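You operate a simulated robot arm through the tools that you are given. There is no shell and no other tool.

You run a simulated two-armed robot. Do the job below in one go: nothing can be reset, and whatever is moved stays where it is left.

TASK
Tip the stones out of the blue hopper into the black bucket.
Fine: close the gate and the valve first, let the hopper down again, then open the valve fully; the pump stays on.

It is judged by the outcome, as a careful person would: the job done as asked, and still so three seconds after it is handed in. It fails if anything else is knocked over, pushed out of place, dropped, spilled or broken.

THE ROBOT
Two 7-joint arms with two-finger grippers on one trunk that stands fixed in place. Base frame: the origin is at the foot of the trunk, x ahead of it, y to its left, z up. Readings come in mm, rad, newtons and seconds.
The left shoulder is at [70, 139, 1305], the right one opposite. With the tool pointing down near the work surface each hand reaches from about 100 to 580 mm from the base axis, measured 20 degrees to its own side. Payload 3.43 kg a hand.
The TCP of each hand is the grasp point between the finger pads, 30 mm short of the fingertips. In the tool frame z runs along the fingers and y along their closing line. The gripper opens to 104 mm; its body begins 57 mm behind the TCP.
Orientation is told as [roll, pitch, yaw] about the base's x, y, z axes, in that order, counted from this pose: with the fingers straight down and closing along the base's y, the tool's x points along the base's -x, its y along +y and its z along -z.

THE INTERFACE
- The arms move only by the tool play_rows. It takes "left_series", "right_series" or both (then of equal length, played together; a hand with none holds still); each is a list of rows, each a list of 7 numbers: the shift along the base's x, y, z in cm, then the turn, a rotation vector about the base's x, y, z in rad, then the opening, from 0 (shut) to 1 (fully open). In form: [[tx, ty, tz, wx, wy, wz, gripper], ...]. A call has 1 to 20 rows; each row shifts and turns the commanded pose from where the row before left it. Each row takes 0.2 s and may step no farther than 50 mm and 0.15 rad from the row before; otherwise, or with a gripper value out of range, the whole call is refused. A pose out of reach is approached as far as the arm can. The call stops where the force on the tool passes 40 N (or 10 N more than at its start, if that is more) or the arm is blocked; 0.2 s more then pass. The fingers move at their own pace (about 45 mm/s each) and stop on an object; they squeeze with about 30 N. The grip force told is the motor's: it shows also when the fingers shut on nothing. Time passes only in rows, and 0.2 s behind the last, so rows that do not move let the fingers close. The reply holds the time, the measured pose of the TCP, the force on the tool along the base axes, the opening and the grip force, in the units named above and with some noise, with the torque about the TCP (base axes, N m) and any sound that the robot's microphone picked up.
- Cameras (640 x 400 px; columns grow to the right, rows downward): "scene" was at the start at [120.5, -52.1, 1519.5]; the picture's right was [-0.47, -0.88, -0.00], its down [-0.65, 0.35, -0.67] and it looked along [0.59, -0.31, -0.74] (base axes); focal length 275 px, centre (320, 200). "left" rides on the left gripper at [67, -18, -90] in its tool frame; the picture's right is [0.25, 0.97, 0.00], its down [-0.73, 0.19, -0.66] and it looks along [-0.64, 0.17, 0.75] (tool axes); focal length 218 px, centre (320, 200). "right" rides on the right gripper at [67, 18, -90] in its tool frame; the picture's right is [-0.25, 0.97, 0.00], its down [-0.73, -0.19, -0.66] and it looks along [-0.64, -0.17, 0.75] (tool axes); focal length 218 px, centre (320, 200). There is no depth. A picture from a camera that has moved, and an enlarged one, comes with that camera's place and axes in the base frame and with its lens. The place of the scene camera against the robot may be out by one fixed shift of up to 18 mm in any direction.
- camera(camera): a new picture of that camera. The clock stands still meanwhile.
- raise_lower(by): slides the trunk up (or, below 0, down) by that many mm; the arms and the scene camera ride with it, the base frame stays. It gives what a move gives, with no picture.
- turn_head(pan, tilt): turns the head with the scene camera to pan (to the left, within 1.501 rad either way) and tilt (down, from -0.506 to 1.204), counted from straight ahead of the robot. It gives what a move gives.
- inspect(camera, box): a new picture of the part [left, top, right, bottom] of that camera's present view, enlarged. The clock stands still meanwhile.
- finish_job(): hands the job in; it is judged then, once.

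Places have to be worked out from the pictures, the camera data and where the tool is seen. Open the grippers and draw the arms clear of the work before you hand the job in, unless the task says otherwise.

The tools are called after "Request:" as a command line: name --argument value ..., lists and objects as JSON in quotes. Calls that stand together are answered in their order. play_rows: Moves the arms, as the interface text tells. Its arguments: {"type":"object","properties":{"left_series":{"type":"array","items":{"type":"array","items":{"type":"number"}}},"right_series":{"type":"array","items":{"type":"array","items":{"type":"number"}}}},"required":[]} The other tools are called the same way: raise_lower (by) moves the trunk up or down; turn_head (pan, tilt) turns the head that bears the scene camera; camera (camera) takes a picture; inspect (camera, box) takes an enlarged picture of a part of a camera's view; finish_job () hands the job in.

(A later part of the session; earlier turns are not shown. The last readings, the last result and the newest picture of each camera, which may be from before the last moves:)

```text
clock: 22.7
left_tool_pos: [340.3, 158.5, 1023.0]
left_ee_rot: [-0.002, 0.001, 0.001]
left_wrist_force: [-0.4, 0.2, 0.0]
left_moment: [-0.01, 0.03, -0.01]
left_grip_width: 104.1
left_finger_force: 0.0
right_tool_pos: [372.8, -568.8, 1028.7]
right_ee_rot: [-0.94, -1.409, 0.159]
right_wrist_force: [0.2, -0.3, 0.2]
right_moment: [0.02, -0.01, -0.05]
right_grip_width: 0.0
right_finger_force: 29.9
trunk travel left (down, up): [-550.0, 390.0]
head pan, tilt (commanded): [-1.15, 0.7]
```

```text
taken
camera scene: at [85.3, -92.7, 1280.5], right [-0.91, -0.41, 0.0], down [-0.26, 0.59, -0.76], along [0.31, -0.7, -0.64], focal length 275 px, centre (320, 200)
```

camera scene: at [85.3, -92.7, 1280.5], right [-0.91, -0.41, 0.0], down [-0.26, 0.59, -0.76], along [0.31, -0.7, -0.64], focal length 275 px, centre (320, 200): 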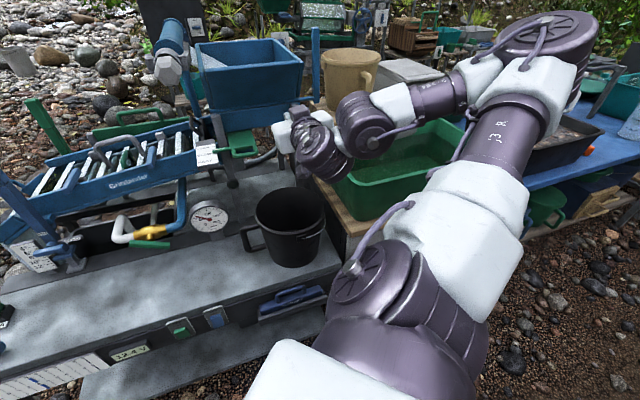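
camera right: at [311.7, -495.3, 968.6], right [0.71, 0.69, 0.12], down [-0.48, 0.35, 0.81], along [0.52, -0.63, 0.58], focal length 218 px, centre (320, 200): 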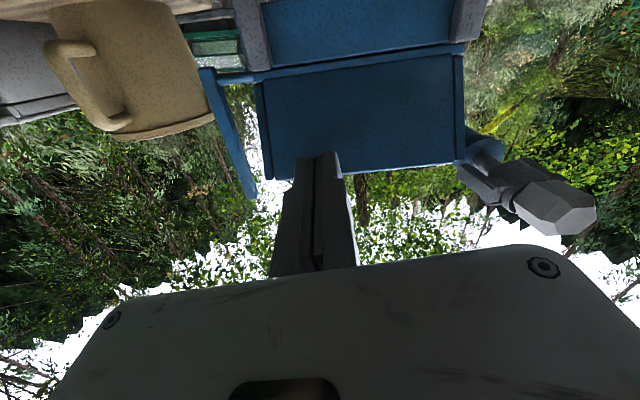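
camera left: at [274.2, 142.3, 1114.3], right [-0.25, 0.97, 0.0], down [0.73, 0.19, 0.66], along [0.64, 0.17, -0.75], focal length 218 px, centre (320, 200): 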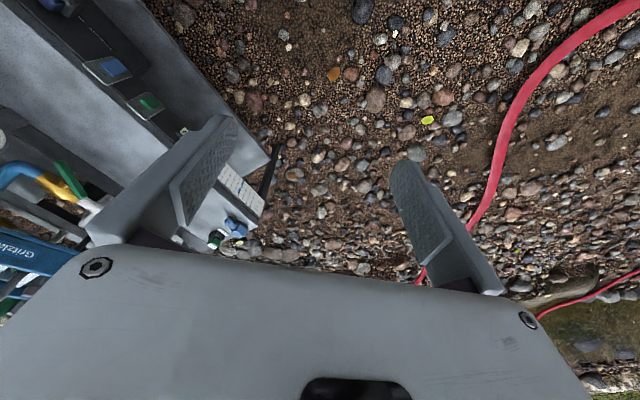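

The elbow stands high and well clear of the tub. I slide the right hand left along the bench and down so that the shut fingertips face the gate bar, staying about 55 mm short of it.

Request:
play_rows --right_series '[[1.43, 1.43, -2.4, 0, 0, 0, 0], [1.43, 1.43, -2.4, 0, 0, 0, 0], [1.43, 1.43, -2.4, 0, 0, 0, 0], [1.43, 1.43, -2.4, 0, 0, 0, 0], [1.43, 1.43, -2.2, 0, 0, 0, 0]]'

Request:
camera --camera "scene"

Request:
inspect --camera "scene" --box '[160, 90, 360, 215]'

Request:
camera --camera "right"

```text
clock: 23.9
left_tool_pos: [341.3, 158.2, 1023.8]
left_ee_rot: [0.0, 0.001, -0.001]
left_wrist_force: [0.8, 0.0, 0.1]
left_moment: [0.0, -0.02, -0.07]
left_grip_width: 103.7
left_finger_force: 0.1
right_tool_pos: [445.4, -496.8, 911.5]
right_ee_rot: [-0.941, -1.41, 0.161]
right_wrist_force: [0.7, 0.0, 0.0]
right_moment: [0.01, 0.02, -0.03]
right_grip_width: 0.0
right_finger_force: 30.1
trunk travel left (down, up): [-550.0, 390.0]
head pan, tilt (commanded): [-1.15, 0.7]
```

```text
taken
camera scene: at [86.2, -92.5, 1280.5], right [-0.91, -0.41, 0.0], down [-0.26, 0.59, -0.76], along [0.31, -0.7, -0.64], focal length 275 px, centre (320, 200)
```

scene: 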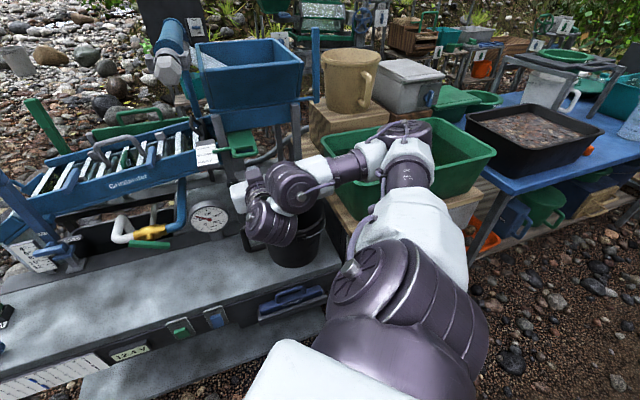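

```text
3.20 times, centred on (260, 152) of scene
camera zoom: at [86.2, -92.5, 1280.5], right [-0.91, -0.41, 0.0], down [-0.26, 0.59, -0.76], along [0.31, -0.7, -0.64], focal length 879 px, centre (512, 352)
```

zoom: 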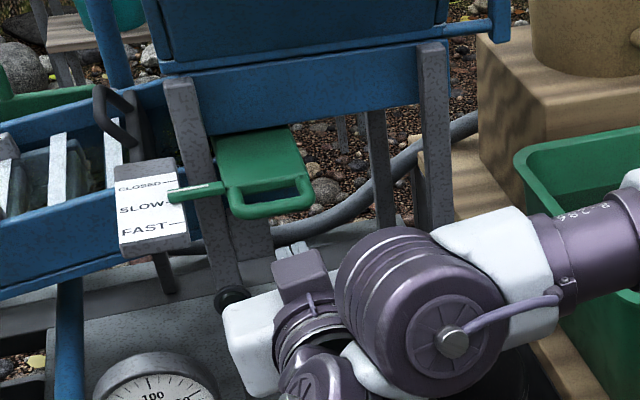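

```text
taken
camera right: at [383.4, -423.7, 850.9], right [0.71, 0.69, 0.12], down [-0.48, 0.35, 0.81], along [0.52, -0.63, 0.58], focal length 218 px, centre (320, 200)
```

right: 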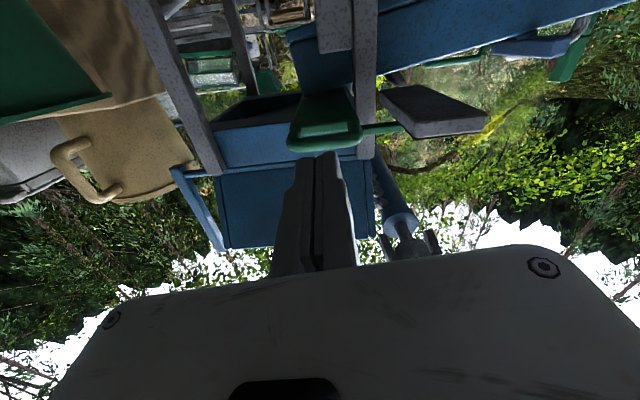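

From the head view the fingertips lie straight in front of the gate bar along the push line. I zoom in with the right camera to verify vertical alignment.

Request:
inspect --camera "right" --box '[250, 80, 410, 180]'

Request:
inspect --camera "scene" --box '[200, 120, 300, 182]'

```text
4.00 times, centred on (330, 130) of right
camera zoom: at [383.4, -423.7, 850.9], right [0.71, 0.69, 0.12], down [-0.48, 0.35, 0.81], along [0.52, -0.63, 0.58], focal length 873 px, centre (280, 480)
```

zoom: 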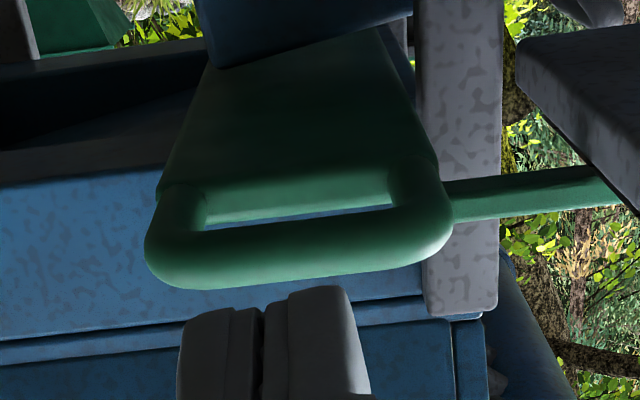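

```text
6.40 times, centred on (250, 151) of scene
camera zoom: at [86.2, -92.5, 1280.5], right [-0.91, -0.41, 0.0], down [-0.26, 0.59, -0.76], along [0.31, -0.7, -0.64], focal length 1758 px, centre (768, 514)
```

zoom: 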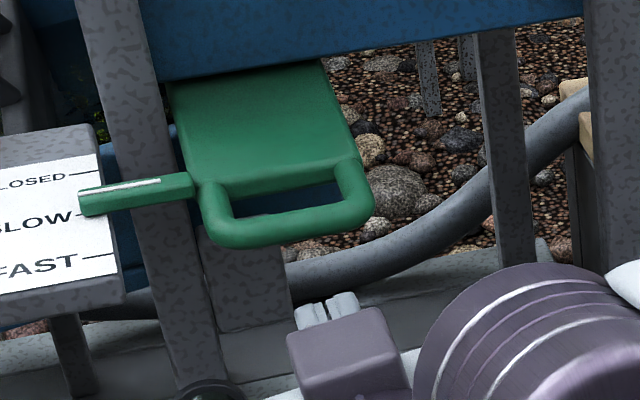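

Fingertips are within a few mm of the bar's line; I correct by +5 mm up and +5 mm left, then advance toward the bar in small steps.

Request:
play_rows --right_series '[[0.35, 0.35, 0.5, 0, 0, 0, 0], [0.707, -0.707, 0, 0, 0, 0, 0], [0.707, -0.707, 0, 0, 0, 0, 0], [0.707, -0.707, 0, 0, 0, 0, 0], [0.35, -0.35, 0, 0, 0, 0, 0], [0.35, -0.35, 0, 0, 0, 0, 0]]'

Request:
inspect --camera "right" --box '[250, 80, 410, 180]'

Request:
inspect --camera "scene" --box '[200, 120, 300, 182]'

```text
clock: 25.3
left_tool_pos: [340.8, 158.6, 1024.0]
left_ee_rot: [0.0, -0.001, 0.0]
left_wrist_force: [0.6, 0.8, -0.6]
left_moment: [0.0, 0.0, -0.04]
left_grip_width: 103.9
left_finger_force: 0.0
right_tool_pos: [476.7, -523.9, 916.9]
right_ee_rot: [-0.939, -1.408, 0.161]
right_wrist_force: [-0.4, -1.0, 0.8]
right_moment: [0.0, 0.04, 0.01]
right_grip_width: 0.0
right_finger_force: 29.9
trunk travel left (down, up): [-550.0, 390.0]
head pan, tilt (commanded): [-1.15, 0.7]
```

```text
4.00 times, centred on (330, 130) of right
camera zoom: at [415.1, -449.1, 856.3], right [0.71, 0.69, 0.12], down [-0.48, 0.35, 0.81], along [0.52, -0.63, 0.58], focal length 873 px, centre (280, 480)
```

zoom: 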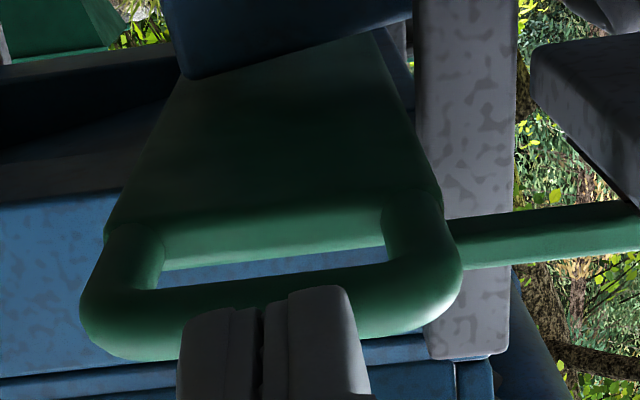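

```text
6.40 times, centred on (250, 151) of scene
camera zoom: at [85.6, -92.6, 1280.5], right [-0.91, -0.41, 0.0], down [-0.26, 0.59, -0.76], along [0.31, -0.7, -0.64], focal length 1758 px, centre (768, 514)
```

zoom: 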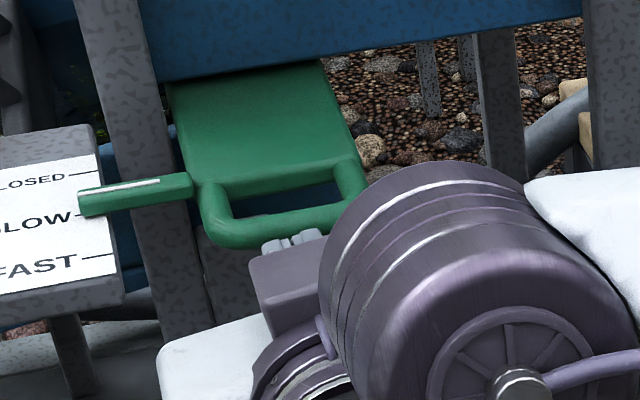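

The tips are level with the bar and almost touching. I push slowly along the bench's depth direction, watching force.

Request:
play_rows --right_series '[[0.35, -0.35, 0, 0, 0, 0, 0], [0.35, -0.35, 0, 0, 0, 0, 0], [0.35, -0.35, 0, 0, 0, 0, 0], [0.35, -0.35, 0, 0, 0, 0, 0]]'

Request:
inspect --camera "right" --box '[250, 80, 410, 180]'

Request:
inspect --camera "scene" --box '[180, 110, 300, 185]'

```text
clock: 26.3
left_tool_pos: [341.3, 159.3, 1023.9]
left_ee_rot: [-0.001, 0.0, 0.0]
left_wrist_force: [0.4, -0.7, -0.2]
left_moment: [0.0, 0.0, -0.02]
left_grip_width: 103.8
left_finger_force: 0.1
right_tool_pos: [490.5, -535.9, 916.2]
right_ee_rot: [-0.939, -1.413, 0.16]
right_wrist_force: [-0.3, 0.0, 0.0]
right_moment: [0.0, 0.0, -0.02]
right_grip_width: 0.0
right_finger_force: 34.4
trunk travel left (down, up): [-550.0, 390.0]
head pan, tilt (commanded): [-1.15, 0.7]
```

```text
4.00 times, centred on (330, 130) of right
camera zoom: at [428.5, -462.2, 856.5], right [0.71, 0.69, 0.13], down [-0.48, 0.35, 0.81], along [0.52, -0.63, 0.58], focal length 873 px, centre (280, 480)
```

zoom: 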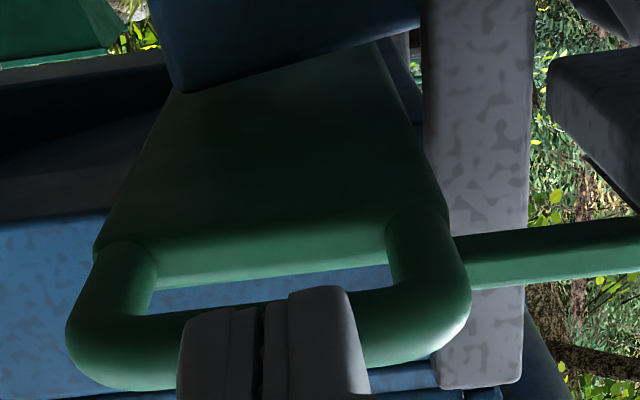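

```text
5.33 times, centred on (240, 148) of scene
camera zoom: at [85.4, -92.3, 1280.5], right [-0.91, -0.41, 0.0], down [-0.26, 0.59, -0.76], along [0.31, -0.7, -0.64], focal length 1465 px, centre (747, 480)
```

zoom: 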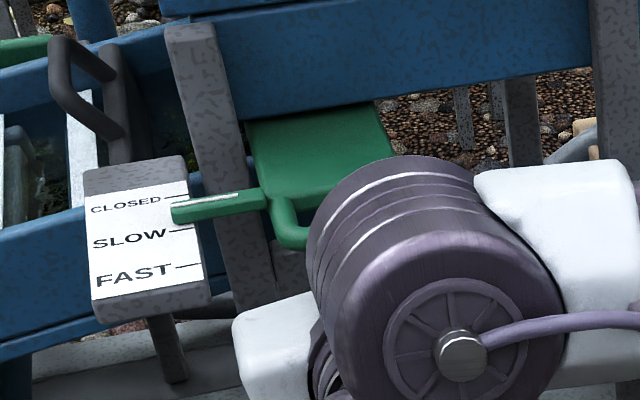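

The gate slides freely; its pointer now sits between SLOW and CLOSED. I keep pushing.

Request:
play_rows --right_series '[[0.35, -0.35, 0, 0, 0, 0, 0], [0.35, -0.35, 0, 0, 0, 0, 0], [0.28, -0.28, 0, 0, 0, 0, 0]]'

Request:
inspect --camera "scene" --box '[180, 110, 300, 185]'

Request:
inspect --camera "right" --box '[250, 60, 442, 180]'

```text
clock: 27.1
left_tool_pos: [340.1, 159.1, 1024.9]
left_ee_rot: [0.001, 0.001, 0.0]
left_wrist_force: [-0.7, 0.7, -0.1]
left_moment: [-0.01, 0.0, 0.01]
left_grip_width: 103.9
left_finger_force: 0.0
right_tool_pos: [498.1, -543.1, 916.4]
right_ee_rot: [-0.943, -1.409, 0.162]
right_wrist_force: [-0.7, 0.9, -0.2]
right_moment: [-0.03, 0.01, -0.04]
right_grip_width: 0.0
right_finger_force: 35.0
trunk travel left (down, up): [-550.0, 390.0]
head pan, tilt (commanded): [-1.15, 0.7]
```

```text
5.33 times, centred on (240, 148) of scene
camera zoom: at [84.9, -92.5, 1280.6], right [-0.91, -0.41, 0.0], down [-0.26, 0.59, -0.76], along [0.31, -0.7, -0.64], focal length 1465 px, centre (747, 480)
```

zoom: 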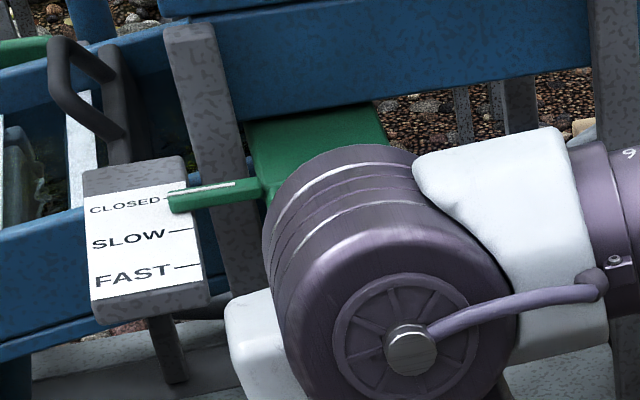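

```text
3.33 times, centred on (346, 120) of right
camera zoom: at [438.0, -469.6, 856.6], right [0.71, 0.69, 0.12], down [-0.48, 0.35, 0.81], along [0.51, -0.63, 0.58], focal length 728 px, centre (233, 467)
```

zoom: 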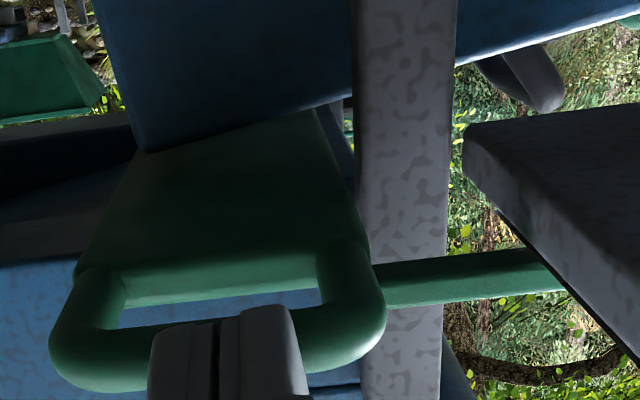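

The pointer is almost at CLOSED. I push on gently until the gate meets its stop (force rise).

Request:
play_rows --right_series '[[0.25, -0.25, 0, 0, 0, 0, 0], [0.25, -0.25, 0, 0, 0, 0, 0], [0.25, -0.25, 0, 0, 0, 0, 0]]'

Request:
inspect --camera "scene" --box '[180, 110, 300, 185]'

```text
clock: 27.9
left_tool_pos: [340.4, 159.1, 1025.0]
left_ee_rot: [0.002, 0.0, 0.0]
left_wrist_force: [0.6, -0.1, -0.9]
left_moment: [-0.02, 0.04, -0.01]
left_grip_width: 104.1
left_finger_force: 0.1
right_tool_pos: [504.6, -544.3, 920.5]
right_ee_rot: [-0.94, -1.409, 0.16]
right_wrist_force: [0.6, -1.1, -0.6]
right_moment: [0.0, -0.02, 0.02]
right_grip_width: 0.0
right_finger_force: 34.6
right hand out of reach, approached as far as the arm can: row 1, 2, 3
trunk travel left (down, up): [-550.0, 390.0]
head pan, tilt (commanded): [-1.15, 0.7]
```

```text
5.33 times, centred on (240, 148) of scene
camera zoom: at [85.1, -92.5, 1280.5], right [-0.91, -0.41, 0.0], down [-0.26, 0.59, -0.76], along [0.31, -0.7, -0.64], focal length 1465 px, centre (747, 480)
```

zoom: 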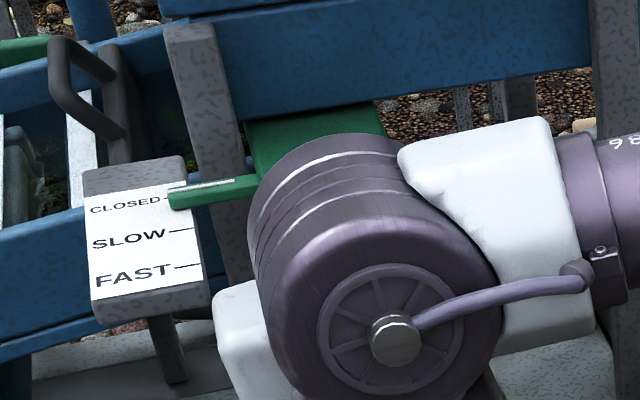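

The arm has reached a joint limit in this posture, with the pointer right about at CLOSED. I back off to see the gate clearly before the final nudge.

Request:
play_rows --right_series '[[-0.7, 0.7, 0, 0, 0, 0, 0], [-1.4, 1.4, 0, 0, 0, 0, 0], [-2.1, 2.1, 0, 0, 0, 0, 0], [-2.1, 2.1, 0, 0, 0, 0, 0]]'

Request:
turn_head --pan -0.75 --tilt 0.75

Request:
camera --camera "scene"

Request:
inspect --camera "scene" --box '[290, 90, 410, 165]'

Request:
inspect --camera "right" --box '[250, 60, 442, 180]'

```text
clock: 28.9
left_tool_pos: [339.7, 159.1, 1024.9]
left_ee_rot: [0.001, 0.0, 0.0]
left_wrist_force: [0.6, -0.1, -0.4]
left_moment: [-0.04, 0.02, 0.0]
left_grip_width: 104.1
left_finger_force: 0.1
right_tool_pos: [440.8, -478.4, 919.3]
right_ee_rot: [-0.947, -1.411, 0.167]
right_wrist_force: [0.5, -0.5, -0.2]
right_moment: [-0.03, -0.03, 0.0]
right_grip_width: 0.0
right_finger_force: 35.4
trunk travel left (down, up): [-550.0, 390.0]
head pan, tilt (commanded): [-1.15, 0.7]
```

```text
clock: 29.8
left_tool_pos: [340.2, 158.4, 1023.0]
left_ee_rot: [0.0, 0.0, -0.001]
left_wrist_force: [0.7, 0.5, 0.7]
left_moment: [-0.01, 0.0, 0.04]
left_grip_width: 104.0
left_finger_force: 0.0
right_tool_pos: [441.7, -479.9, 918.3]
right_ee_rot: [-0.941, -1.409, 0.163]
right_wrist_force: [0.7, 0.5, -0.1]
right_moment: [0.03, 0.04, 0.03]
right_grip_width: 0.0
right_finger_force: 34.3
trunk travel left (down, up): [-550.0, 390.0]
head pan, tilt (commanded): [-0.75, 0.75]
```

```text
taken
camera scene: at [111.1, -71.6, 1276.3], right [-0.68, -0.73, 0.0], down [-0.5, 0.47, -0.73], along [0.53, -0.5, -0.68], focal length 275 px, centre (320, 200)
```

scene: 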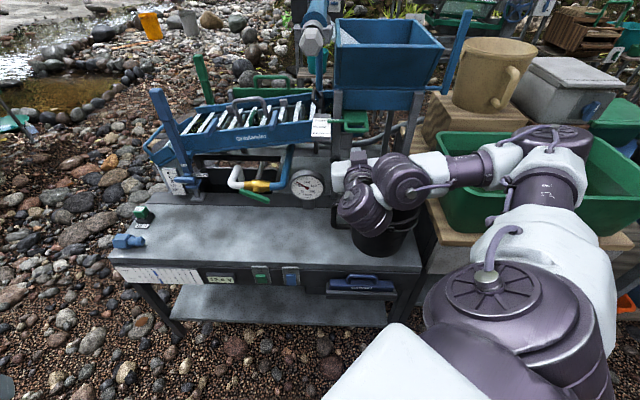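

```text
5.33 times, centred on (350, 128) of scene
camera zoom: at [111.1, -71.6, 1276.3], right [-0.68, -0.73, 0.0], down [-0.5, 0.47, -0.73], along [0.53, -0.5, -0.68], focal length 1465 px, centre (160, 587)
```

zoom: 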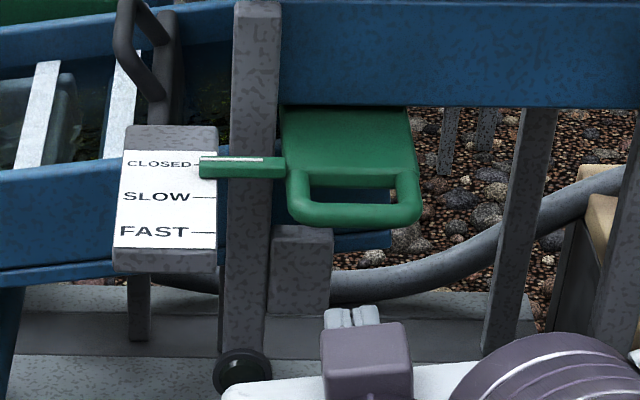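

```text
3.33 times, centred on (346, 120) of right
camera zoom: at [379.9, -405.7, 858.8], right [0.71, 0.69, 0.12], down [-0.48, 0.35, 0.81], along [0.52, -0.63, 0.58], focal length 728 px, centre (233, 467)
```

zoom: 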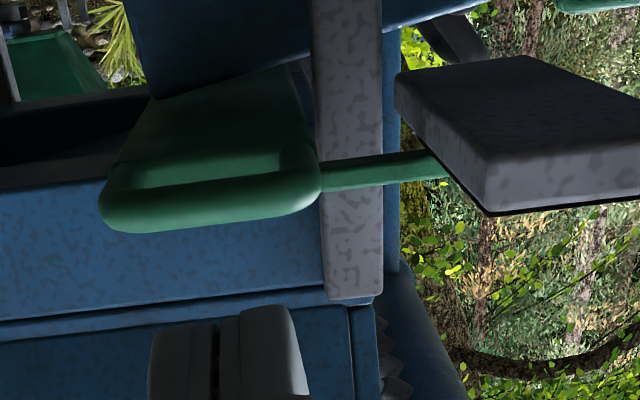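

The pointer is within 2–3 mm of the CLOSED mark. I tilt the tool about 32° downward to give the wrist another posture, and then nudge the gate bar the last millimetres to its stop.

Request:
play_rows --right_series '[[0, 0, 0.4, 0.1, 0.1, 0, 0], [0, 0, 0.4, 0.1, 0.1, 0, 0], [0, 0, 0.4, 0.1, 0.1, 0, 0], [0, 0, 0.4, 0.1, 0.1, 0, 0]]'

Request:
play_rows --right_series '[[1.4, -1.4, 0, 0, 0, 0, 0], [1.4, -1.4, 0, 0, 0, 0, 0], [0.7, -0.7, 0, 0, 0, 0, 0]]'

Request:
camera --camera "right"

Request:
inspect --camera "scene" --box '[290, 90, 410, 165]'

```text
clock: 30.8
left_tool_pos: [341.3, 159.3, 1024.5]
left_ee_rot: [-0.002, 0.0, 0.0]
left_wrist_force: [-0.3, -0.3, -0.8]
left_moment: [0.03, 0.0, -0.02]
left_grip_width: 103.9
left_finger_force: 0.0
right_tool_pos: [441.4, -480.6, 933.8]
right_ee_rot: [-0.178, -0.944, -0.565]
right_wrist_force: [-0.4, 0.9, -0.8]
right_moment: [0.0, -0.01, -0.01]
right_grip_width: 0.2
right_finger_force: 34.5
trunk travel left (down, up): [-550.0, 390.0]
head pan, tilt (commanded): [-0.75, 0.75]
```

```text
clock: 31.6
left_tool_pos: [341.3, 158.6, 1024.1]
left_ee_rot: [0.0, 0.0, 0.0]
left_wrist_force: [0.4, 0.0, 0.7]
left_moment: [0.0, 0.02, 0.0]
left_grip_width: 103.7
left_finger_force: 0.0
right_tool_pos: [451.1, -476.3, 930.1]
right_ee_rot: [-0.165, -0.918, -0.561]
right_wrist_force: [-0.4, -0.6, 0.4]
right_moment: [0.0, -0.01, 0.0]
right_grip_width: 0.0
right_finger_force: 34.9
right hand out of reach, approached as far as the arm can: row 1, 2, 3
trunk travel left (down, up): [-550.0, 390.0]
head pan, tilt (commanded): [-0.75, 0.75]
```

```text
taken
camera right: at [376.2, -391.4, 929.3], right [0.74, 0.66, 0.1], down [-0.12, -0.02, 0.99], along [0.66, -0.75, 0.07], focal length 218 px, centre (320, 200)
```

right: 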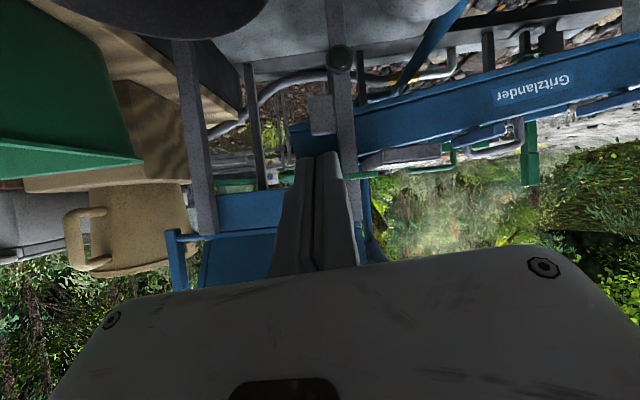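

```text
5.33 times, centred on (350, 128) of scene
camera zoom: at [111.2, -71.6, 1276.3], right [-0.68, -0.73, 0.0], down [-0.5, 0.47, -0.73], along [0.53, -0.5, -0.68], focal length 1465 px, centre (160, 587)
```

zoom: 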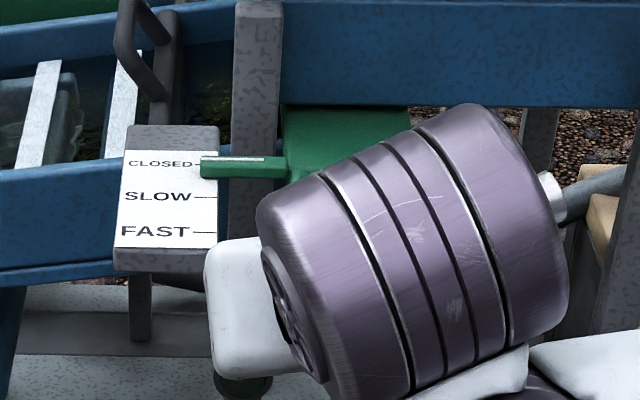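

This posture is jammed against joint limits (yaw −45° seems to be near the wrist's end). I retreat to a tool-down pose with zero yaw in open space, then I will test turning the wrist the other way (+135° yaw), which also puts the camera on top.

Request:
play_rows --right_series '[[-0.4, 1.12, 0.54, 0.094, 0.094, 0, 0], [-0.4, 1.12, 0.54, 0.094, 0.094, 0, 0], [-0.4, 1.12, 0.54, 0.094, 0.094, 0, 0], [-0.4, 1.12, 0.54, 0.094, 0.094, 0, 0], [-0.4, 1.12, 0.54, 0.094, 0.094, 0, 0], [-0.4, 1.12, 0.54, 0.094, 0.094, 0, 0], [-0.4, 1.12, 0.54, 0.094, 0.094, 0, 0], [-0.4, 1.12, 0.54, 0, 0, 0.131, 0], [-0.4, 1.12, 0.54, 0, 0, 0.131, 0], [-0.4, 1.12, 0.54, 0, 0, 0.131, 0], [-0.4, 1.12, 0.54, 0, 0, 0.131, 0], [-0.4, 1.12, 0.54, 0, 0, 0.131, 0], [-0.4, 1.12, 0.54, 0, 0, 0.131, 0]]'

Request:
camera --camera "scene"

Request:
inspect --camera "scene" --box '[290, 90, 410, 165]'

```text
clock: 34.4
left_tool_pos: [340.1, 159.7, 1024.8]
left_ee_rot: [-0.001, -0.001, -0.001]
left_wrist_force: [0.5, 1.4, 0.0]
left_moment: [0.0, 0.01, -0.02]
left_grip_width: 103.9
left_finger_force: 0.1
right_tool_pos: [183.9, -288.2, 629.0]
right_ee_rot: [0.001, 0.02, 0.133]
right_wrist_force: [0.4, -0.3, -0.1]
right_moment: [-0.02, -0.01, -0.02]
right_grip_width: 0.2
right_finger_force: 35.0
right hand out of reach, approached as far as the arm can: row 1, 2, 3, 4, 5, 6, 7, 8, 9, 10, 11, 12, 13
trunk travel left (down, up): [-550.0, 390.0]
head pan, tilt (commanded): [-0.75, 0.75]
```

```text
taken
camera scene: at [111.1, -70.2, 1276.4], right [-0.68, -0.73, 0.0], down [-0.5, 0.46, -0.73], along [0.53, -0.5, -0.68], focal length 275 px, centre (320, 200)
```

scene: 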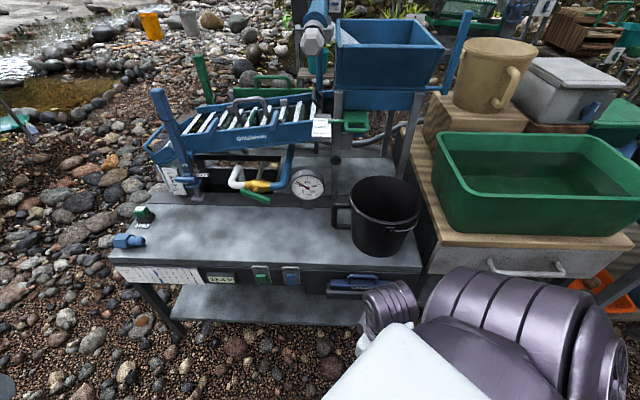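

```text
5.33 times, centred on (350, 128) of scene
camera zoom: at [111.1, -70.2, 1276.4], right [-0.68, -0.73, 0.0], down [-0.5, 0.46, -0.73], along [0.53, -0.5, -0.68], focal length 1465 px, centre (160, 587)
```

zoom: 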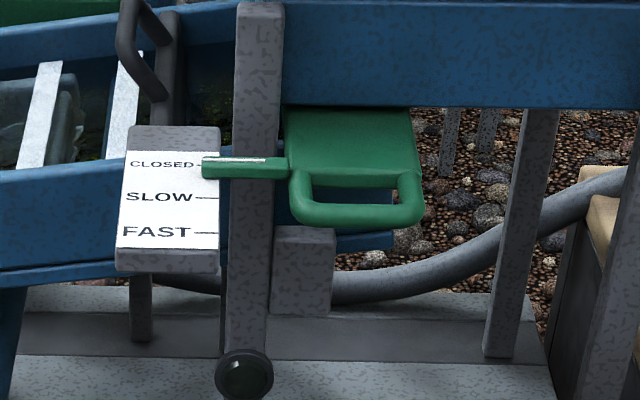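

The arm wandered down to (184,-288,629), luckily in free space before the bench; I must avoid long runs when "out of reach" appears. I raise it back in a short call and check.

Request:
play_rows --right_series '[[1, 0, 4, 0, 0, 0, 0], [1, 0, 4, 0, 0, 0, 0], [1, 0, 4, 0, 0, 0, 0], [1, 0, 4, 0, 0, 0, 0]]'

Request:
camera --camera "scene"

```text
clock: 35.4
left_tool_pos: [340.6, 159.4, 1023.9]
left_ee_rot: [0.001, 0.0, 0.0]
left_wrist_force: [1.0, -0.7, -0.1]
left_moment: [0.01, 0.02, -0.03]
left_grip_width: 104.1
left_finger_force: 0.1
right_tool_pos: [220.4, -301.9, 643.7]
right_ee_rot: [0.001, 0.018, 0.129]
right_wrist_force: [0.2, 0.5, 0.0]
right_moment: [0.01, 0.0, -0.01]
right_grip_width: 0.0
right_finger_force: 34.8
right hand out of reach, approached as far as the arm can: row 1, 2, 3, 4
trunk travel left (down, up): [-550.0, 390.0]
head pan, tilt (commanded): [-0.75, 0.75]
```

```text
taken
camera scene: at [111.5, -71.6, 1276.2], right [-0.68, -0.73, 0.0], down [-0.5, 0.47, -0.73], along [0.53, -0.5, -0.68], focal length 275 px, centre (320, 200)
```

scene: 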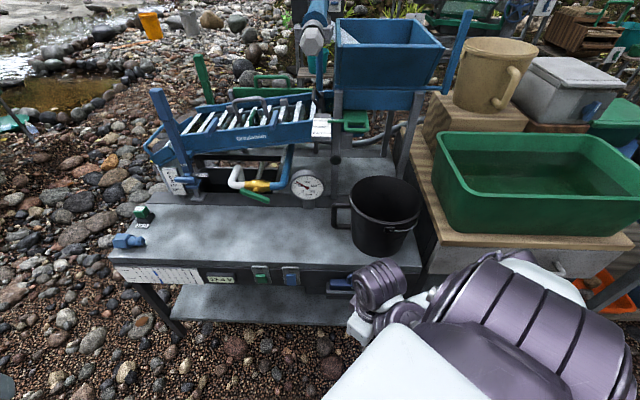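

The arm is folded too tightly here to rise. I first extend it forward (still in front of the bench edge), then raise.

Request:
play_rows --right_series '[[3.5, 0, 0, 0, 0, 0, 0], [3.5, 0, 0.5, 0, 0, 0, 0], [3, 0, 1, 0, 0, 0, 0]]'

```text
clock: 36.2
left_tool_pos: [340.7, 159.9, 1024.1]
left_ee_rot: [0.0, 0.002, 0.003]
left_wrist_force: [-0.5, -0.7, 0.9]
left_moment: [0.01, -0.01, -0.04]
left_grip_width: 104.1
left_finger_force: 0.0
right_tool_pos: [239.2, -281.1, 633.5]
right_ee_rot: [-0.003, 0.011, 0.131]
right_wrist_force: [0.0, 0.0, 0.0]
right_moment: [-0.03, 0.02, 0.02]
right_grip_width: 0.0
right_finger_force: 34.5
right hand out of reach, approached as far as the arm can: row 1, 2, 3
trunk travel left (down, up): [-550.0, 390.0]
head pan, tilt (commanded): [-0.75, 0.75]
```

Some joint limit is active here. I test which wrist turn frees the arm: a small positive yaw first.

Request:
play_rows --right_series '[[0, 0, 0, 0, 0, 0.13, 0], [0, 0, 0, 0, 0, 0.13, 0]]'

Request:
turn_head --pan -1.0 --tilt 1.1

Request:
camera --camera "scene"

```text
clock: 36.8
left_tool_pos: [340.6, 158.4, 1024.6]
left_ee_rot: [-0.001, 0.001, 0.001]
left_wrist_force: [-0.2, -0.9, 0.0]
left_moment: [-0.03, 0.0, -0.04]
left_grip_width: 104.2
left_finger_force: 0.0
right_tool_pos: [237.0, -279.6, 633.8]
right_ee_rot: [0.0, 0.017, 0.395]
right_wrist_force: [-0.2, 0.8, 0.2]
right_moment: [-0.02, -0.01, -0.02]
right_grip_width: 0.0
right_finger_force: 34.8
trunk travel left (down, up): [-550.0, 390.0]
head pan, tilt (commanded): [-0.75, 0.75]
```

```text
clock: 37.6
left_tool_pos: [339.9, 159.2, 1024.4]
left_ee_rot: [0.0, 0.001, 0.0]
left_wrist_force: [-0.3, 0.7, 0.4]
left_moment: [0.01, 0.01, 0.0]
left_grip_width: 104.1
left_finger_force: 0.0
right_tool_pos: [236.8, -281.2, 633.2]
right_ee_rot: [0.002, 0.015, 0.39]
right_wrist_force: [-0.1, 0.3, 0.7]
right_moment: [-0.02, 0.0, -0.03]
right_grip_width: 0.0
right_finger_force: 34.7
trunk travel left (down, up): [-550.0, 390.0]
head pan, tilt (commanded): [-1.0, 1.1]
```

```text
taken
camera scene: at [84.8, -68.1, 1250.6], right [-0.84, -0.54, 0.0], down [-0.48, 0.75, -0.45], along [0.25, -0.38, -0.89], focal length 275 px, centre (320, 200)
```

scene: 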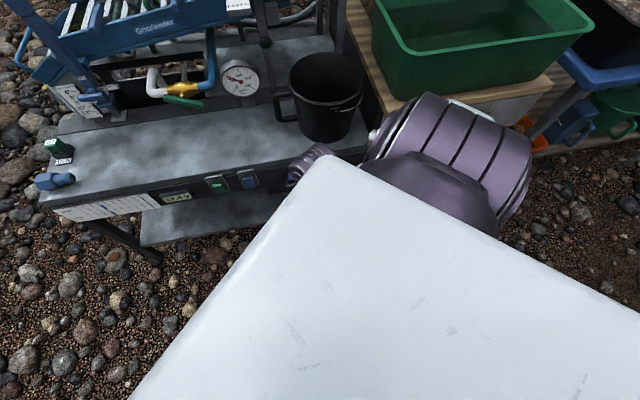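

Positive yaw is free. Now I try extending forward again from this yaw.

Request:
play_rows --right_series '[[2, 0, 0, 0, 0, 0, 0], [2, 0, 0, 0, 0, 0, 0], [2, 0, 0, 0, 0, 0, 0]]'

```text
clock: 38.4
left_tool_pos: [341.4, 159.0, 1024.5]
left_ee_rot: [0.0, 0.001, 0.001]
left_wrist_force: [-0.4, 0.6, -0.7]
left_moment: [0.0, -0.01, 0.01]
left_grip_width: 103.7
left_finger_force: 0.0
right_tool_pos: [255.8, -266.6, 608.6]
right_ee_rot: [-0.001, 0.013, 0.391]
right_wrist_force: [0.3, -0.5, 0.6]
right_moment: [-0.02, 0.0, 0.01]
right_grip_width: 0.0
right_finger_force: 34.5
right hand out of reach, approached as far as the arm can: row 1, 2, 3
trunk travel left (down, up): [-550.0, 390.0]
head pan, tilt (commanded): [-1.0, 1.1]
```

Still constrained. I try relieving it by tilting the tool forward a little instead.

Request:
play_rows --right_series '[[0, 0, 0, 0, -0.13, 0, 0], [0, 0, 0, 0, -0.13, 0, 0]]'

Request:
play_rows --right_series '[[1, 0, 2, 0, 0, 0, 0], [1, 0, 2, 0, 0, 0, 0]]'

```text
clock: 39.0
left_tool_pos: [340.0, 159.4, 1024.5]
left_ee_rot: [0.001, 0.002, -0.001]
left_wrist_force: [0.0, 0.4, -0.1]
left_moment: [-0.05, 0.0, -0.02]
left_grip_width: 104.0
left_finger_force: 0.1
right_tool_pos: [254.5, -267.4, 610.2]
right_ee_rot: [-0.1, -0.221, 0.402]
right_wrist_force: [0.4, -0.3, -0.4]
right_moment: [-0.01, 0.02, 0.02]
right_grip_width: 0.1
right_finger_force: 34.6
trunk travel left (down, up): [-550.0, 390.0]
head pan, tilt (commanded): [-1.0, 1.1]
```

```text
clock: 39.6
left_tool_pos: [339.3, 158.9, 1024.0]
left_ee_rot: [0.0, 0.0, -0.001]
left_wrist_force: [0.2, 0.1, 0.0]
left_moment: [0.0, 0.04, 0.0]
left_grip_width: 103.9
left_finger_force: 0.1
right_tool_pos: [269.7, -266.1, 638.6]
right_ee_rot: [-0.098, -0.221, 0.403]
right_wrist_force: [0.5, -0.1, 0.0]
right_moment: [-0.02, 0.01, 0.03]
right_grip_width: 0.2
right_finger_force: 34.8
right hand out of reach, approached as far as the arm can: row 2
trunk travel left (down, up): [-550.0, 390.0]
head pan, tilt (commanded): [-1.0, 1.1]
```

Tilting forward frees it: the wrist bend is the limiting joint. I combine more forward tilt with rising.

Request:
play_rows --right_series '[[0.5, 0, 0.5, 0, -0.14, 0, 0], [0.5, 0, 0.5, 0, -0.14, 0, 0], [0.5, 0, 1, 0, -0.14, 0, 0], [0.5, 0, 1, 0, -0.14, 0, 0]]'

Request:
play_rows --right_series '[[1, 0, 3, 0, 0, 0, 0], [1, 0, 3, 0, 0, 0, 0], [1, 0, 3, 0, 0, 0, 0]]'

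Request:
camera --camera "scene"

```text
clock: 40.8
left_tool_pos: [339.7, 159.4, 1025.4]
left_ee_rot: [0.001, 0.001, 0.0]
left_wrist_force: [-1.5, -0.1, 0.6]
left_moment: [-0.03, 0.0, -0.02]
left_grip_width: 104.1
left_finger_force: 0.0
right_tool_pos: [325.6, -305.7, 675.8]
right_ee_rot: [-0.401, -0.524, 0.608]
right_wrist_force: [0.2, -0.2, 0.4]
right_moment: [-0.01, -0.01, 0.01]
right_grip_width: 0.0
right_finger_force: 35.1
right hand out of reach, approached as far as the arm can: row 1, 2, 3, 4
trunk travel left (down, up): [-550.0, 390.0]
head pan, tilt (commanded): [-1.0, 1.1]
stopped in row 4 (right hand): the arm was blocked; the commanded pose is now the measured one
```

```text
clock: 41.3
left_tool_pos: [340.9, 157.9, 1024.4]
left_ee_rot: [0.001, 0.001, -0.001]
left_wrist_force: [0.6, -0.5, 0.2]
left_moment: [0.02, 0.01, 0.01]
left_grip_width: 104.0
left_finger_force: 0.0
right_tool_pos: [338.6, -370.4, 713.3]
right_ee_rot: [-0.549, -0.403, 0.688]
right_wrist_force: [-0.2, 0.1, -0.8]
right_moment: [0.01, 0.0, -0.01]
right_grip_width: 0.0
right_finger_force: 34.4
right hand out of reach, approached as far as the arm can: row 1, 2
trunk travel left (down, up): [-550.0, 390.0]
head pan, tilt (commanded): [-1.0, 1.1]
stopped in row 2 (right hand): the arm was blocked; the commanded pose is now the measured one
```

```text
taken
camera scene: at [85.3, -68.4, 1250.4], right [-0.84, -0.54, 0.0], down [-0.48, 0.75, -0.45], along [0.24, -0.38, -0.89], focal length 275 px, centre (320, 200)
```

scene: 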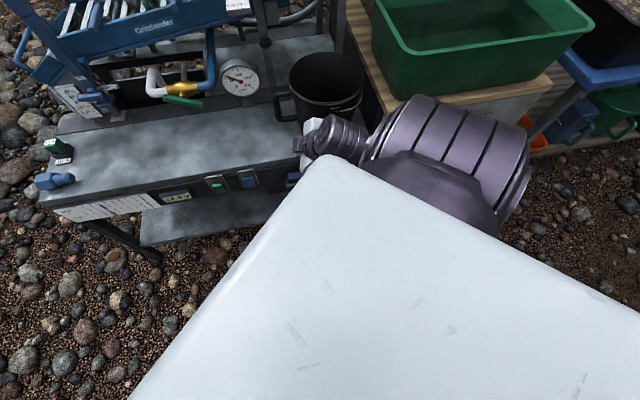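

The arm reports being blocked near (338,-370,713). I turn the left hand's camera to the right to look at the right arm's posture from the side.

Request:
play_rows --left_series '[[-1, 1, 1, 0, 0, -0.14, 1], [-1, 1, 1, 0, 0, -0.14, 1], [-1, 1, 1, 0, 0, -0.14, 1], [-1, 1, 1, 0, 0, -0.14, 1], [-1, 1, 1, 0, 0, -0.14, 1], [0, 1, 1, 0, 0, -0.14, 1], [0, 0, 0, 0, 0, -0.14, 1], [0, 0, 0, 0, 0, -0.14, 1]]'

Request:
camera --camera "left"

```text
clock: 42.9
left_tool_pos: [187.0, 95.9, 1081.2]
left_ee_rot: [0.007, -0.006, -0.919]
left_wrist_force: [16.2, 4.2, 2.8]
left_moment: [-0.24, 1.0, 0.23]
left_grip_width: 94.6
left_finger_force: 0.1
left hand out of reach, approached as far as the arm can: row 1, 2, 3, 4, 5, 6, 7
right_tool_pos: [338.3, -369.2, 712.9]
right_ee_rot: [-0.548, -0.403, 0.688]
right_wrist_force: [-0.2, 0.3, -0.5]
right_moment: [0.0, -0.01, 0.01]
right_grip_width: 0.0
right_finger_force: 34.7
trunk travel left (down, up): [-550.0, 390.0]
head pan, tilt (commanded): [-1.0, 1.1]
stopped in row 7 (left hand): the force on the tool passed its limit at 68 N (the readings are from after the stop); the commanded pose is now the measured one
```

```text
taken
camera left: at [131.9, 138.3, 1170.4], right [0.62, 0.79, 0.0], down [0.59, -0.46, 0.66], along [0.52, -0.41, -0.75], focal length 218 px, centre (320, 200)
```

left: 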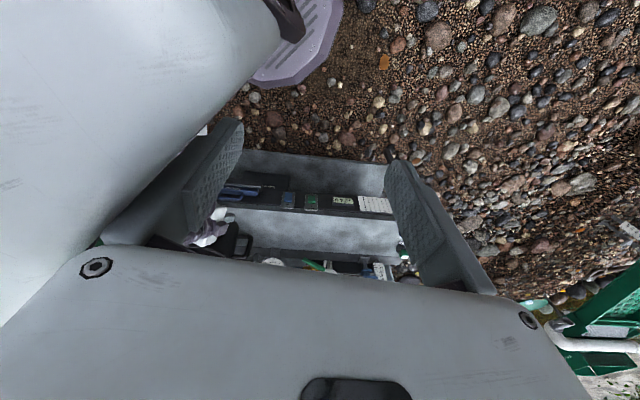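

The left hand drifted against my own trunk (16 N); nothing of the scene was touched. I bring it forward and out again gently.

Request:
play_rows --left_series '[[2, 1, 0, 0, 0, 0, 1], [3, 1, 0, 0, 0, 0, 1]]'

```text
clock: 43.5
left_tool_pos: [186.4, 97.0, 1080.5]
left_ee_rot: [0.006, -0.007, -0.921]
left_wrist_force: [24.0, -1.9, -1.5]
left_moment: [0.07, 1.0, 0.78]
left_grip_width: 94.3
left_finger_force: 0.0
left hand out of reach, approached as far as the arm can: row 1, 2
right_tool_pos: [338.4, -368.3, 713.0]
right_ee_rot: [-0.548, -0.402, 0.691]
right_wrist_force: [0.1, 0.8, -0.3]
right_moment: [0.03, 0.0, 0.0]
right_grip_width: 0.0
right_finger_force: 34.6
trunk travel left (down, up): [-550.0, 390.0]
head pan, tilt (commanded): [-1.0, 1.1]
```

I undo the yaw first, since that is what pushed it to its limit.

Request:
play_rows --left_series '[[0.5, 0.5, 0, 0, 0, 0.14, 1], [0.5, 0.5, 0, 0, 0, 0.14, 1], [1, 0.5, 0, 0, 0, 0.14, 1]]'

```text
clock: 44.3
left_tool_pos: [208.2, 112.8, 1081.4]
left_ee_rot: [0.006, -0.006, -0.503]
left_wrist_force: [0.2, -0.9, -0.8]
left_moment: [0.0, -0.02, 0.0]
left_grip_width: 104.0
left_finger_force: 0.0
right_tool_pos: [339.5, -367.8, 713.4]
right_ee_rot: [-0.549, -0.401, 0.689]
right_wrist_force: [-0.4, 0.2, -0.2]
right_moment: [0.01, 0.01, -0.01]
right_grip_width: 0.2
right_finger_force: 34.4
trunk travel left (down, up): [-550.0, 390.0]
head pan, tilt (commanded): [-1.0, 1.1]
```

Freed. I return the left hand to its earlier parking pose.

Request:
play_rows --left_series '[[3, 1, 0, 0, 0, 0.125, 1], [3, 1, 0, 0, 0, 0.125, 1], [3, 1, 0, 0, 0, 0.125, 1], [3, 1, 0, 0, 0, 0.125, 1], [3, 1, 0, 0, 0, 0, 1], [2, 1, 0, 0, 0, 0, 1]]'

Request:
camera --camera "left"

Request:
camera --camera "right"

```text
clock: 45.7
left_tool_pos: [325.9, 146.6, 1074.3]
left_ee_rot: [0.004, -0.006, -0.003]
left_wrist_force: [0.3, 0.2, 0.0]
left_moment: [-0.03, 0.02, 0.02]
left_grip_width: 104.0
left_finger_force: 0.0
left hand out of reach, approached as far as the arm can: row 4, 5, 6
right_tool_pos: [338.4, -368.5, 712.9]
right_ee_rot: [-0.546, -0.4, 0.688]
right_wrist_force: [-0.4, 0.3, -0.2]
right_moment: [0.0, -0.03, 0.01]
right_grip_width: 0.2
right_finger_force: 34.5
trunk travel left (down, up): [-550.0, 390.0]
head pan, tilt (commanded): [-1.0, 1.1]
```

```text
taken
camera left: at [258.1, 128.7, 1162.8], right [-0.25, 0.97, 0.0], down [0.73, 0.19, 0.66], along [0.64, 0.17, -0.75], focal length 218 px, centre (320, 200)
```

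left: 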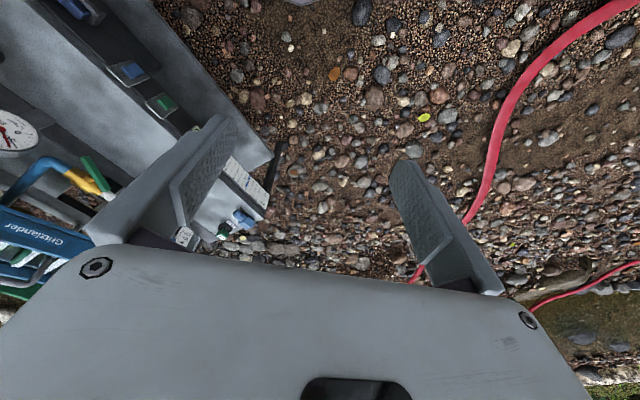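

```text
taken
camera right: at [231.3, -376.9, 748.4], right [-0.19, 0.91, -0.36], down [0.2, 0.4, 0.89], along [0.96, 0.1, -0.26], focal length 218 px, centre (320, 200)
```

right: 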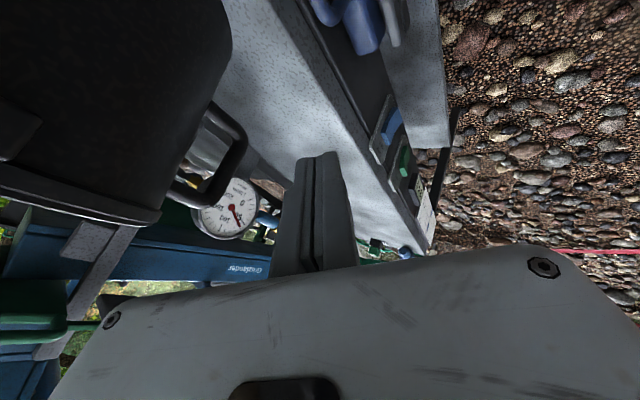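

I realise tool-down poses want the hand well below the shoulder; my trunk is too low for them. I raise the trunk 250 mm (straight-up motion, clear of the bench edge) and then re-sort the right arm.

Request:
raise_lower --by 250

Request:
turn_head --pan -0.75 --tilt 0.9

Request:
camera --camera "scene"

```text
clock: 48.2
left_tool_pos: [324.8, 146.8, 1323.3]
left_ee_rot: [0.006, -0.007, -0.003]
left_wrist_force: [-0.2, 0.7, -0.1]
left_moment: [-0.02, 0.02, 0.02]
left_grip_width: 104.1
left_finger_force: 0.1
right_tool_pos: [338.3, -368.9, 963.5]
right_ee_rot: [-0.548, -0.403, 0.69]
right_wrist_force: [-0.1, -0.6, -0.6]
right_moment: [-0.01, 0.0, -0.01]
right_grip_width: 0.2
right_finger_force: 34.6
trunk travel left (down, up): [-800.0, 140.0]
head pan, tilt (commanded): [-1.0, 1.1]
```

```text
clock: 49.0
left_tool_pos: [325.2, 146.4, 1323.5]
left_ee_rot: [0.004, -0.007, -0.003]
left_wrist_force: [-0.2, -0.1, 0.0]
left_moment: [0.01, -0.01, 0.0]
left_grip_width: 103.7
left_finger_force: 0.1
right_tool_pos: [338.1, -369.3, 962.4]
right_ee_rot: [-0.548, -0.403, 0.688]
right_wrist_force: [0.3, -0.7, 0.5]
right_moment: [-0.01, 0.03, -0.03]
right_grip_width: 0.3
right_finger_force: 34.9
trunk travel left (down, up): [-800.0, 140.0]
head pan, tilt (commanded): [-0.75, 0.901]
```

```text
taken
camera scene: at [105.8, -66.4, 1514.3], right [-0.68, -0.73, 0.0], down [-0.57, 0.54, -0.62], along [0.45, -0.42, -0.78], focal length 275 px, centre (320, 200)
```

scene: 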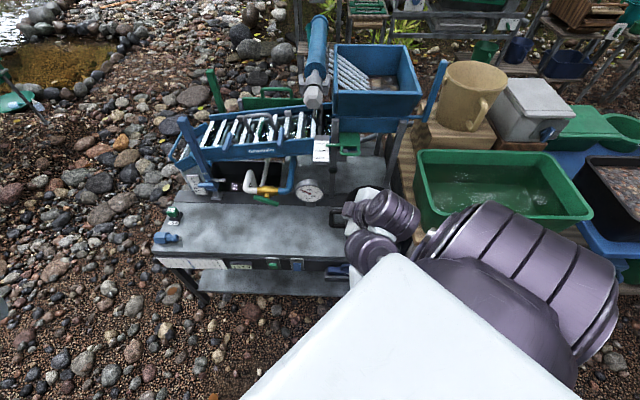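

Now the right hand is 340 mm below the shoulder but folded close. I lower it 120 mm in front of the bench to unfold the elbow, checking for reach flags.

Request:
play_rows --right_series '[[0, 0, -3, 0, 0, 0, 0], [0, 0, -3, 0, 0, 0, 0], [0, 0, -3, 0, 0, 0, 0], [0, 0, -3, 0, 0, 0, 0]]'

```text
clock: 49.9
left_tool_pos: [327.5, 146.4, 1322.2]
left_ee_rot: [0.006, -0.003, -0.002]
left_wrist_force: [0.8, -0.2, -0.8]
left_moment: [0.0, 0.02, 0.03]
left_grip_width: 103.9
left_finger_force: 0.1
right_tool_pos: [322.5, -452.2, 907.1]
right_ee_rot: [-0.666, -0.281, 0.683]
right_wrist_force: [0.3, -0.4, 0.0]
right_moment: [-0.02, -0.05, -0.01]
right_grip_width: 0.0
right_finger_force: 34.5
right hand out of reach, approached as far as the arm can: row 3, 4
trunk travel left (down, up): [-800.0, 140.0]
head pan, tilt (commanded): [-0.75, 0.901]
stopped in row 4 (right hand): the arm was blocked; the commanded pose is now the measured one
```

The elbow is folded nearly shut; I extend the wrist away from the shoulder (toward the bench's back, over the bucket at z≈907, which is free air).

Request:
play_rows --right_series '[[1.5, -1.5, 0, 0, 0, 0, 0], [1.5, -1.5, 0, 0, 0, 0, 0], [1.5, -1.5, 0, 0, 0, 0, 0]]'

Request:
camera --camera "scene"

Request:
camera --camera "right"

```text
clock: 50.7
left_tool_pos: [325.5, 146.1, 1324.1]
left_ee_rot: [0.007, -0.007, -0.003]
left_wrist_force: [0.2, -0.4, -0.4]
left_moment: [0.0, 0.01, 0.02]
left_grip_width: 104.0
left_finger_force: 0.0
right_tool_pos: [364.5, -494.8, 907.3]
right_ee_rot: [-0.667, -0.281, 0.684]
right_wrist_force: [-0.1, 0.3, -0.9]
right_moment: [-0.01, 0.03, -0.04]
right_grip_width: 0.0
right_finger_force: 34.3
trunk travel left (down, up): [-800.0, 140.0]
head pan, tilt (commanded): [-0.75, 0.901]
```

```text
taken
camera scene: at [105.2, -66.7, 1514.4], right [-0.68, -0.73, 0.0], down [-0.57, 0.53, -0.62], along [0.45, -0.42, -0.78], focal length 275 px, centre (320, 200)
```

scene: 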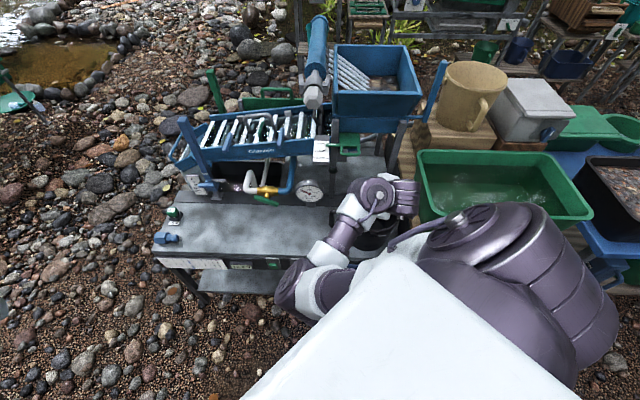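

```text
taken
camera right: at [258.1, -493.0, 946.2], right [-0.16, 0.85, -0.5], down [0.24, 0.53, 0.81], along [0.96, 0.01, -0.29], focal length 218 px, centre (320, 200)
```

right: 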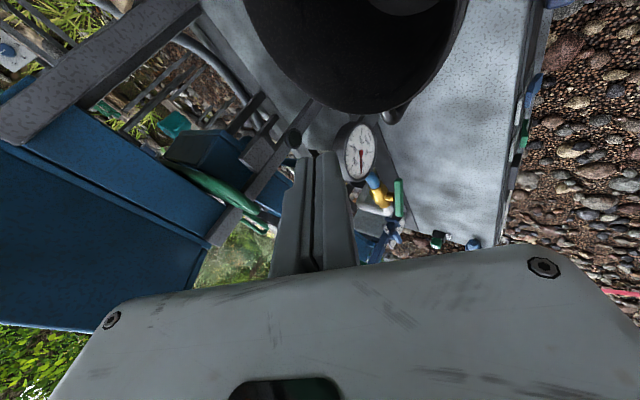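

Now the motion is unflagged. I rotate the hand in place back to straight-down with zero yaw, above the bucket at safe height.

Request:
play_rows --right_series '[[0, 0, 0, 0.0767, 0.0693, -0.0797, 0], [0, 0, 0, 0.0767, 0.0693, -0.0797, 0], [0, 0, 0, 0.0767, 0.0693, -0.0797, 0], [0, 0, 0, 0.0767, 0.0693, -0.0797, 0]]'

```text
clock: 51.7
left_tool_pos: [325.4, 145.5, 1323.7]
left_ee_rot: [0.006, -0.008, -0.003]
left_wrist_force: [0.3, -0.3, 0.1]
left_moment: [0.05, -0.01, 0.04]
left_grip_width: 104.0
left_finger_force: 0.1
right_tool_pos: [366.0, -495.3, 907.0]
right_ee_rot: [-0.257, -0.172, 0.266]
right_wrist_force: [-0.8, -0.2, 1.0]
right_moment: [0.0, 0.01, 0.02]
right_grip_width: 0.0
right_finger_force: 34.8
trunk travel left (down, up): [-800.0, 140.0]
head pan, tilt (commanded): [-0.75, 0.901]
```

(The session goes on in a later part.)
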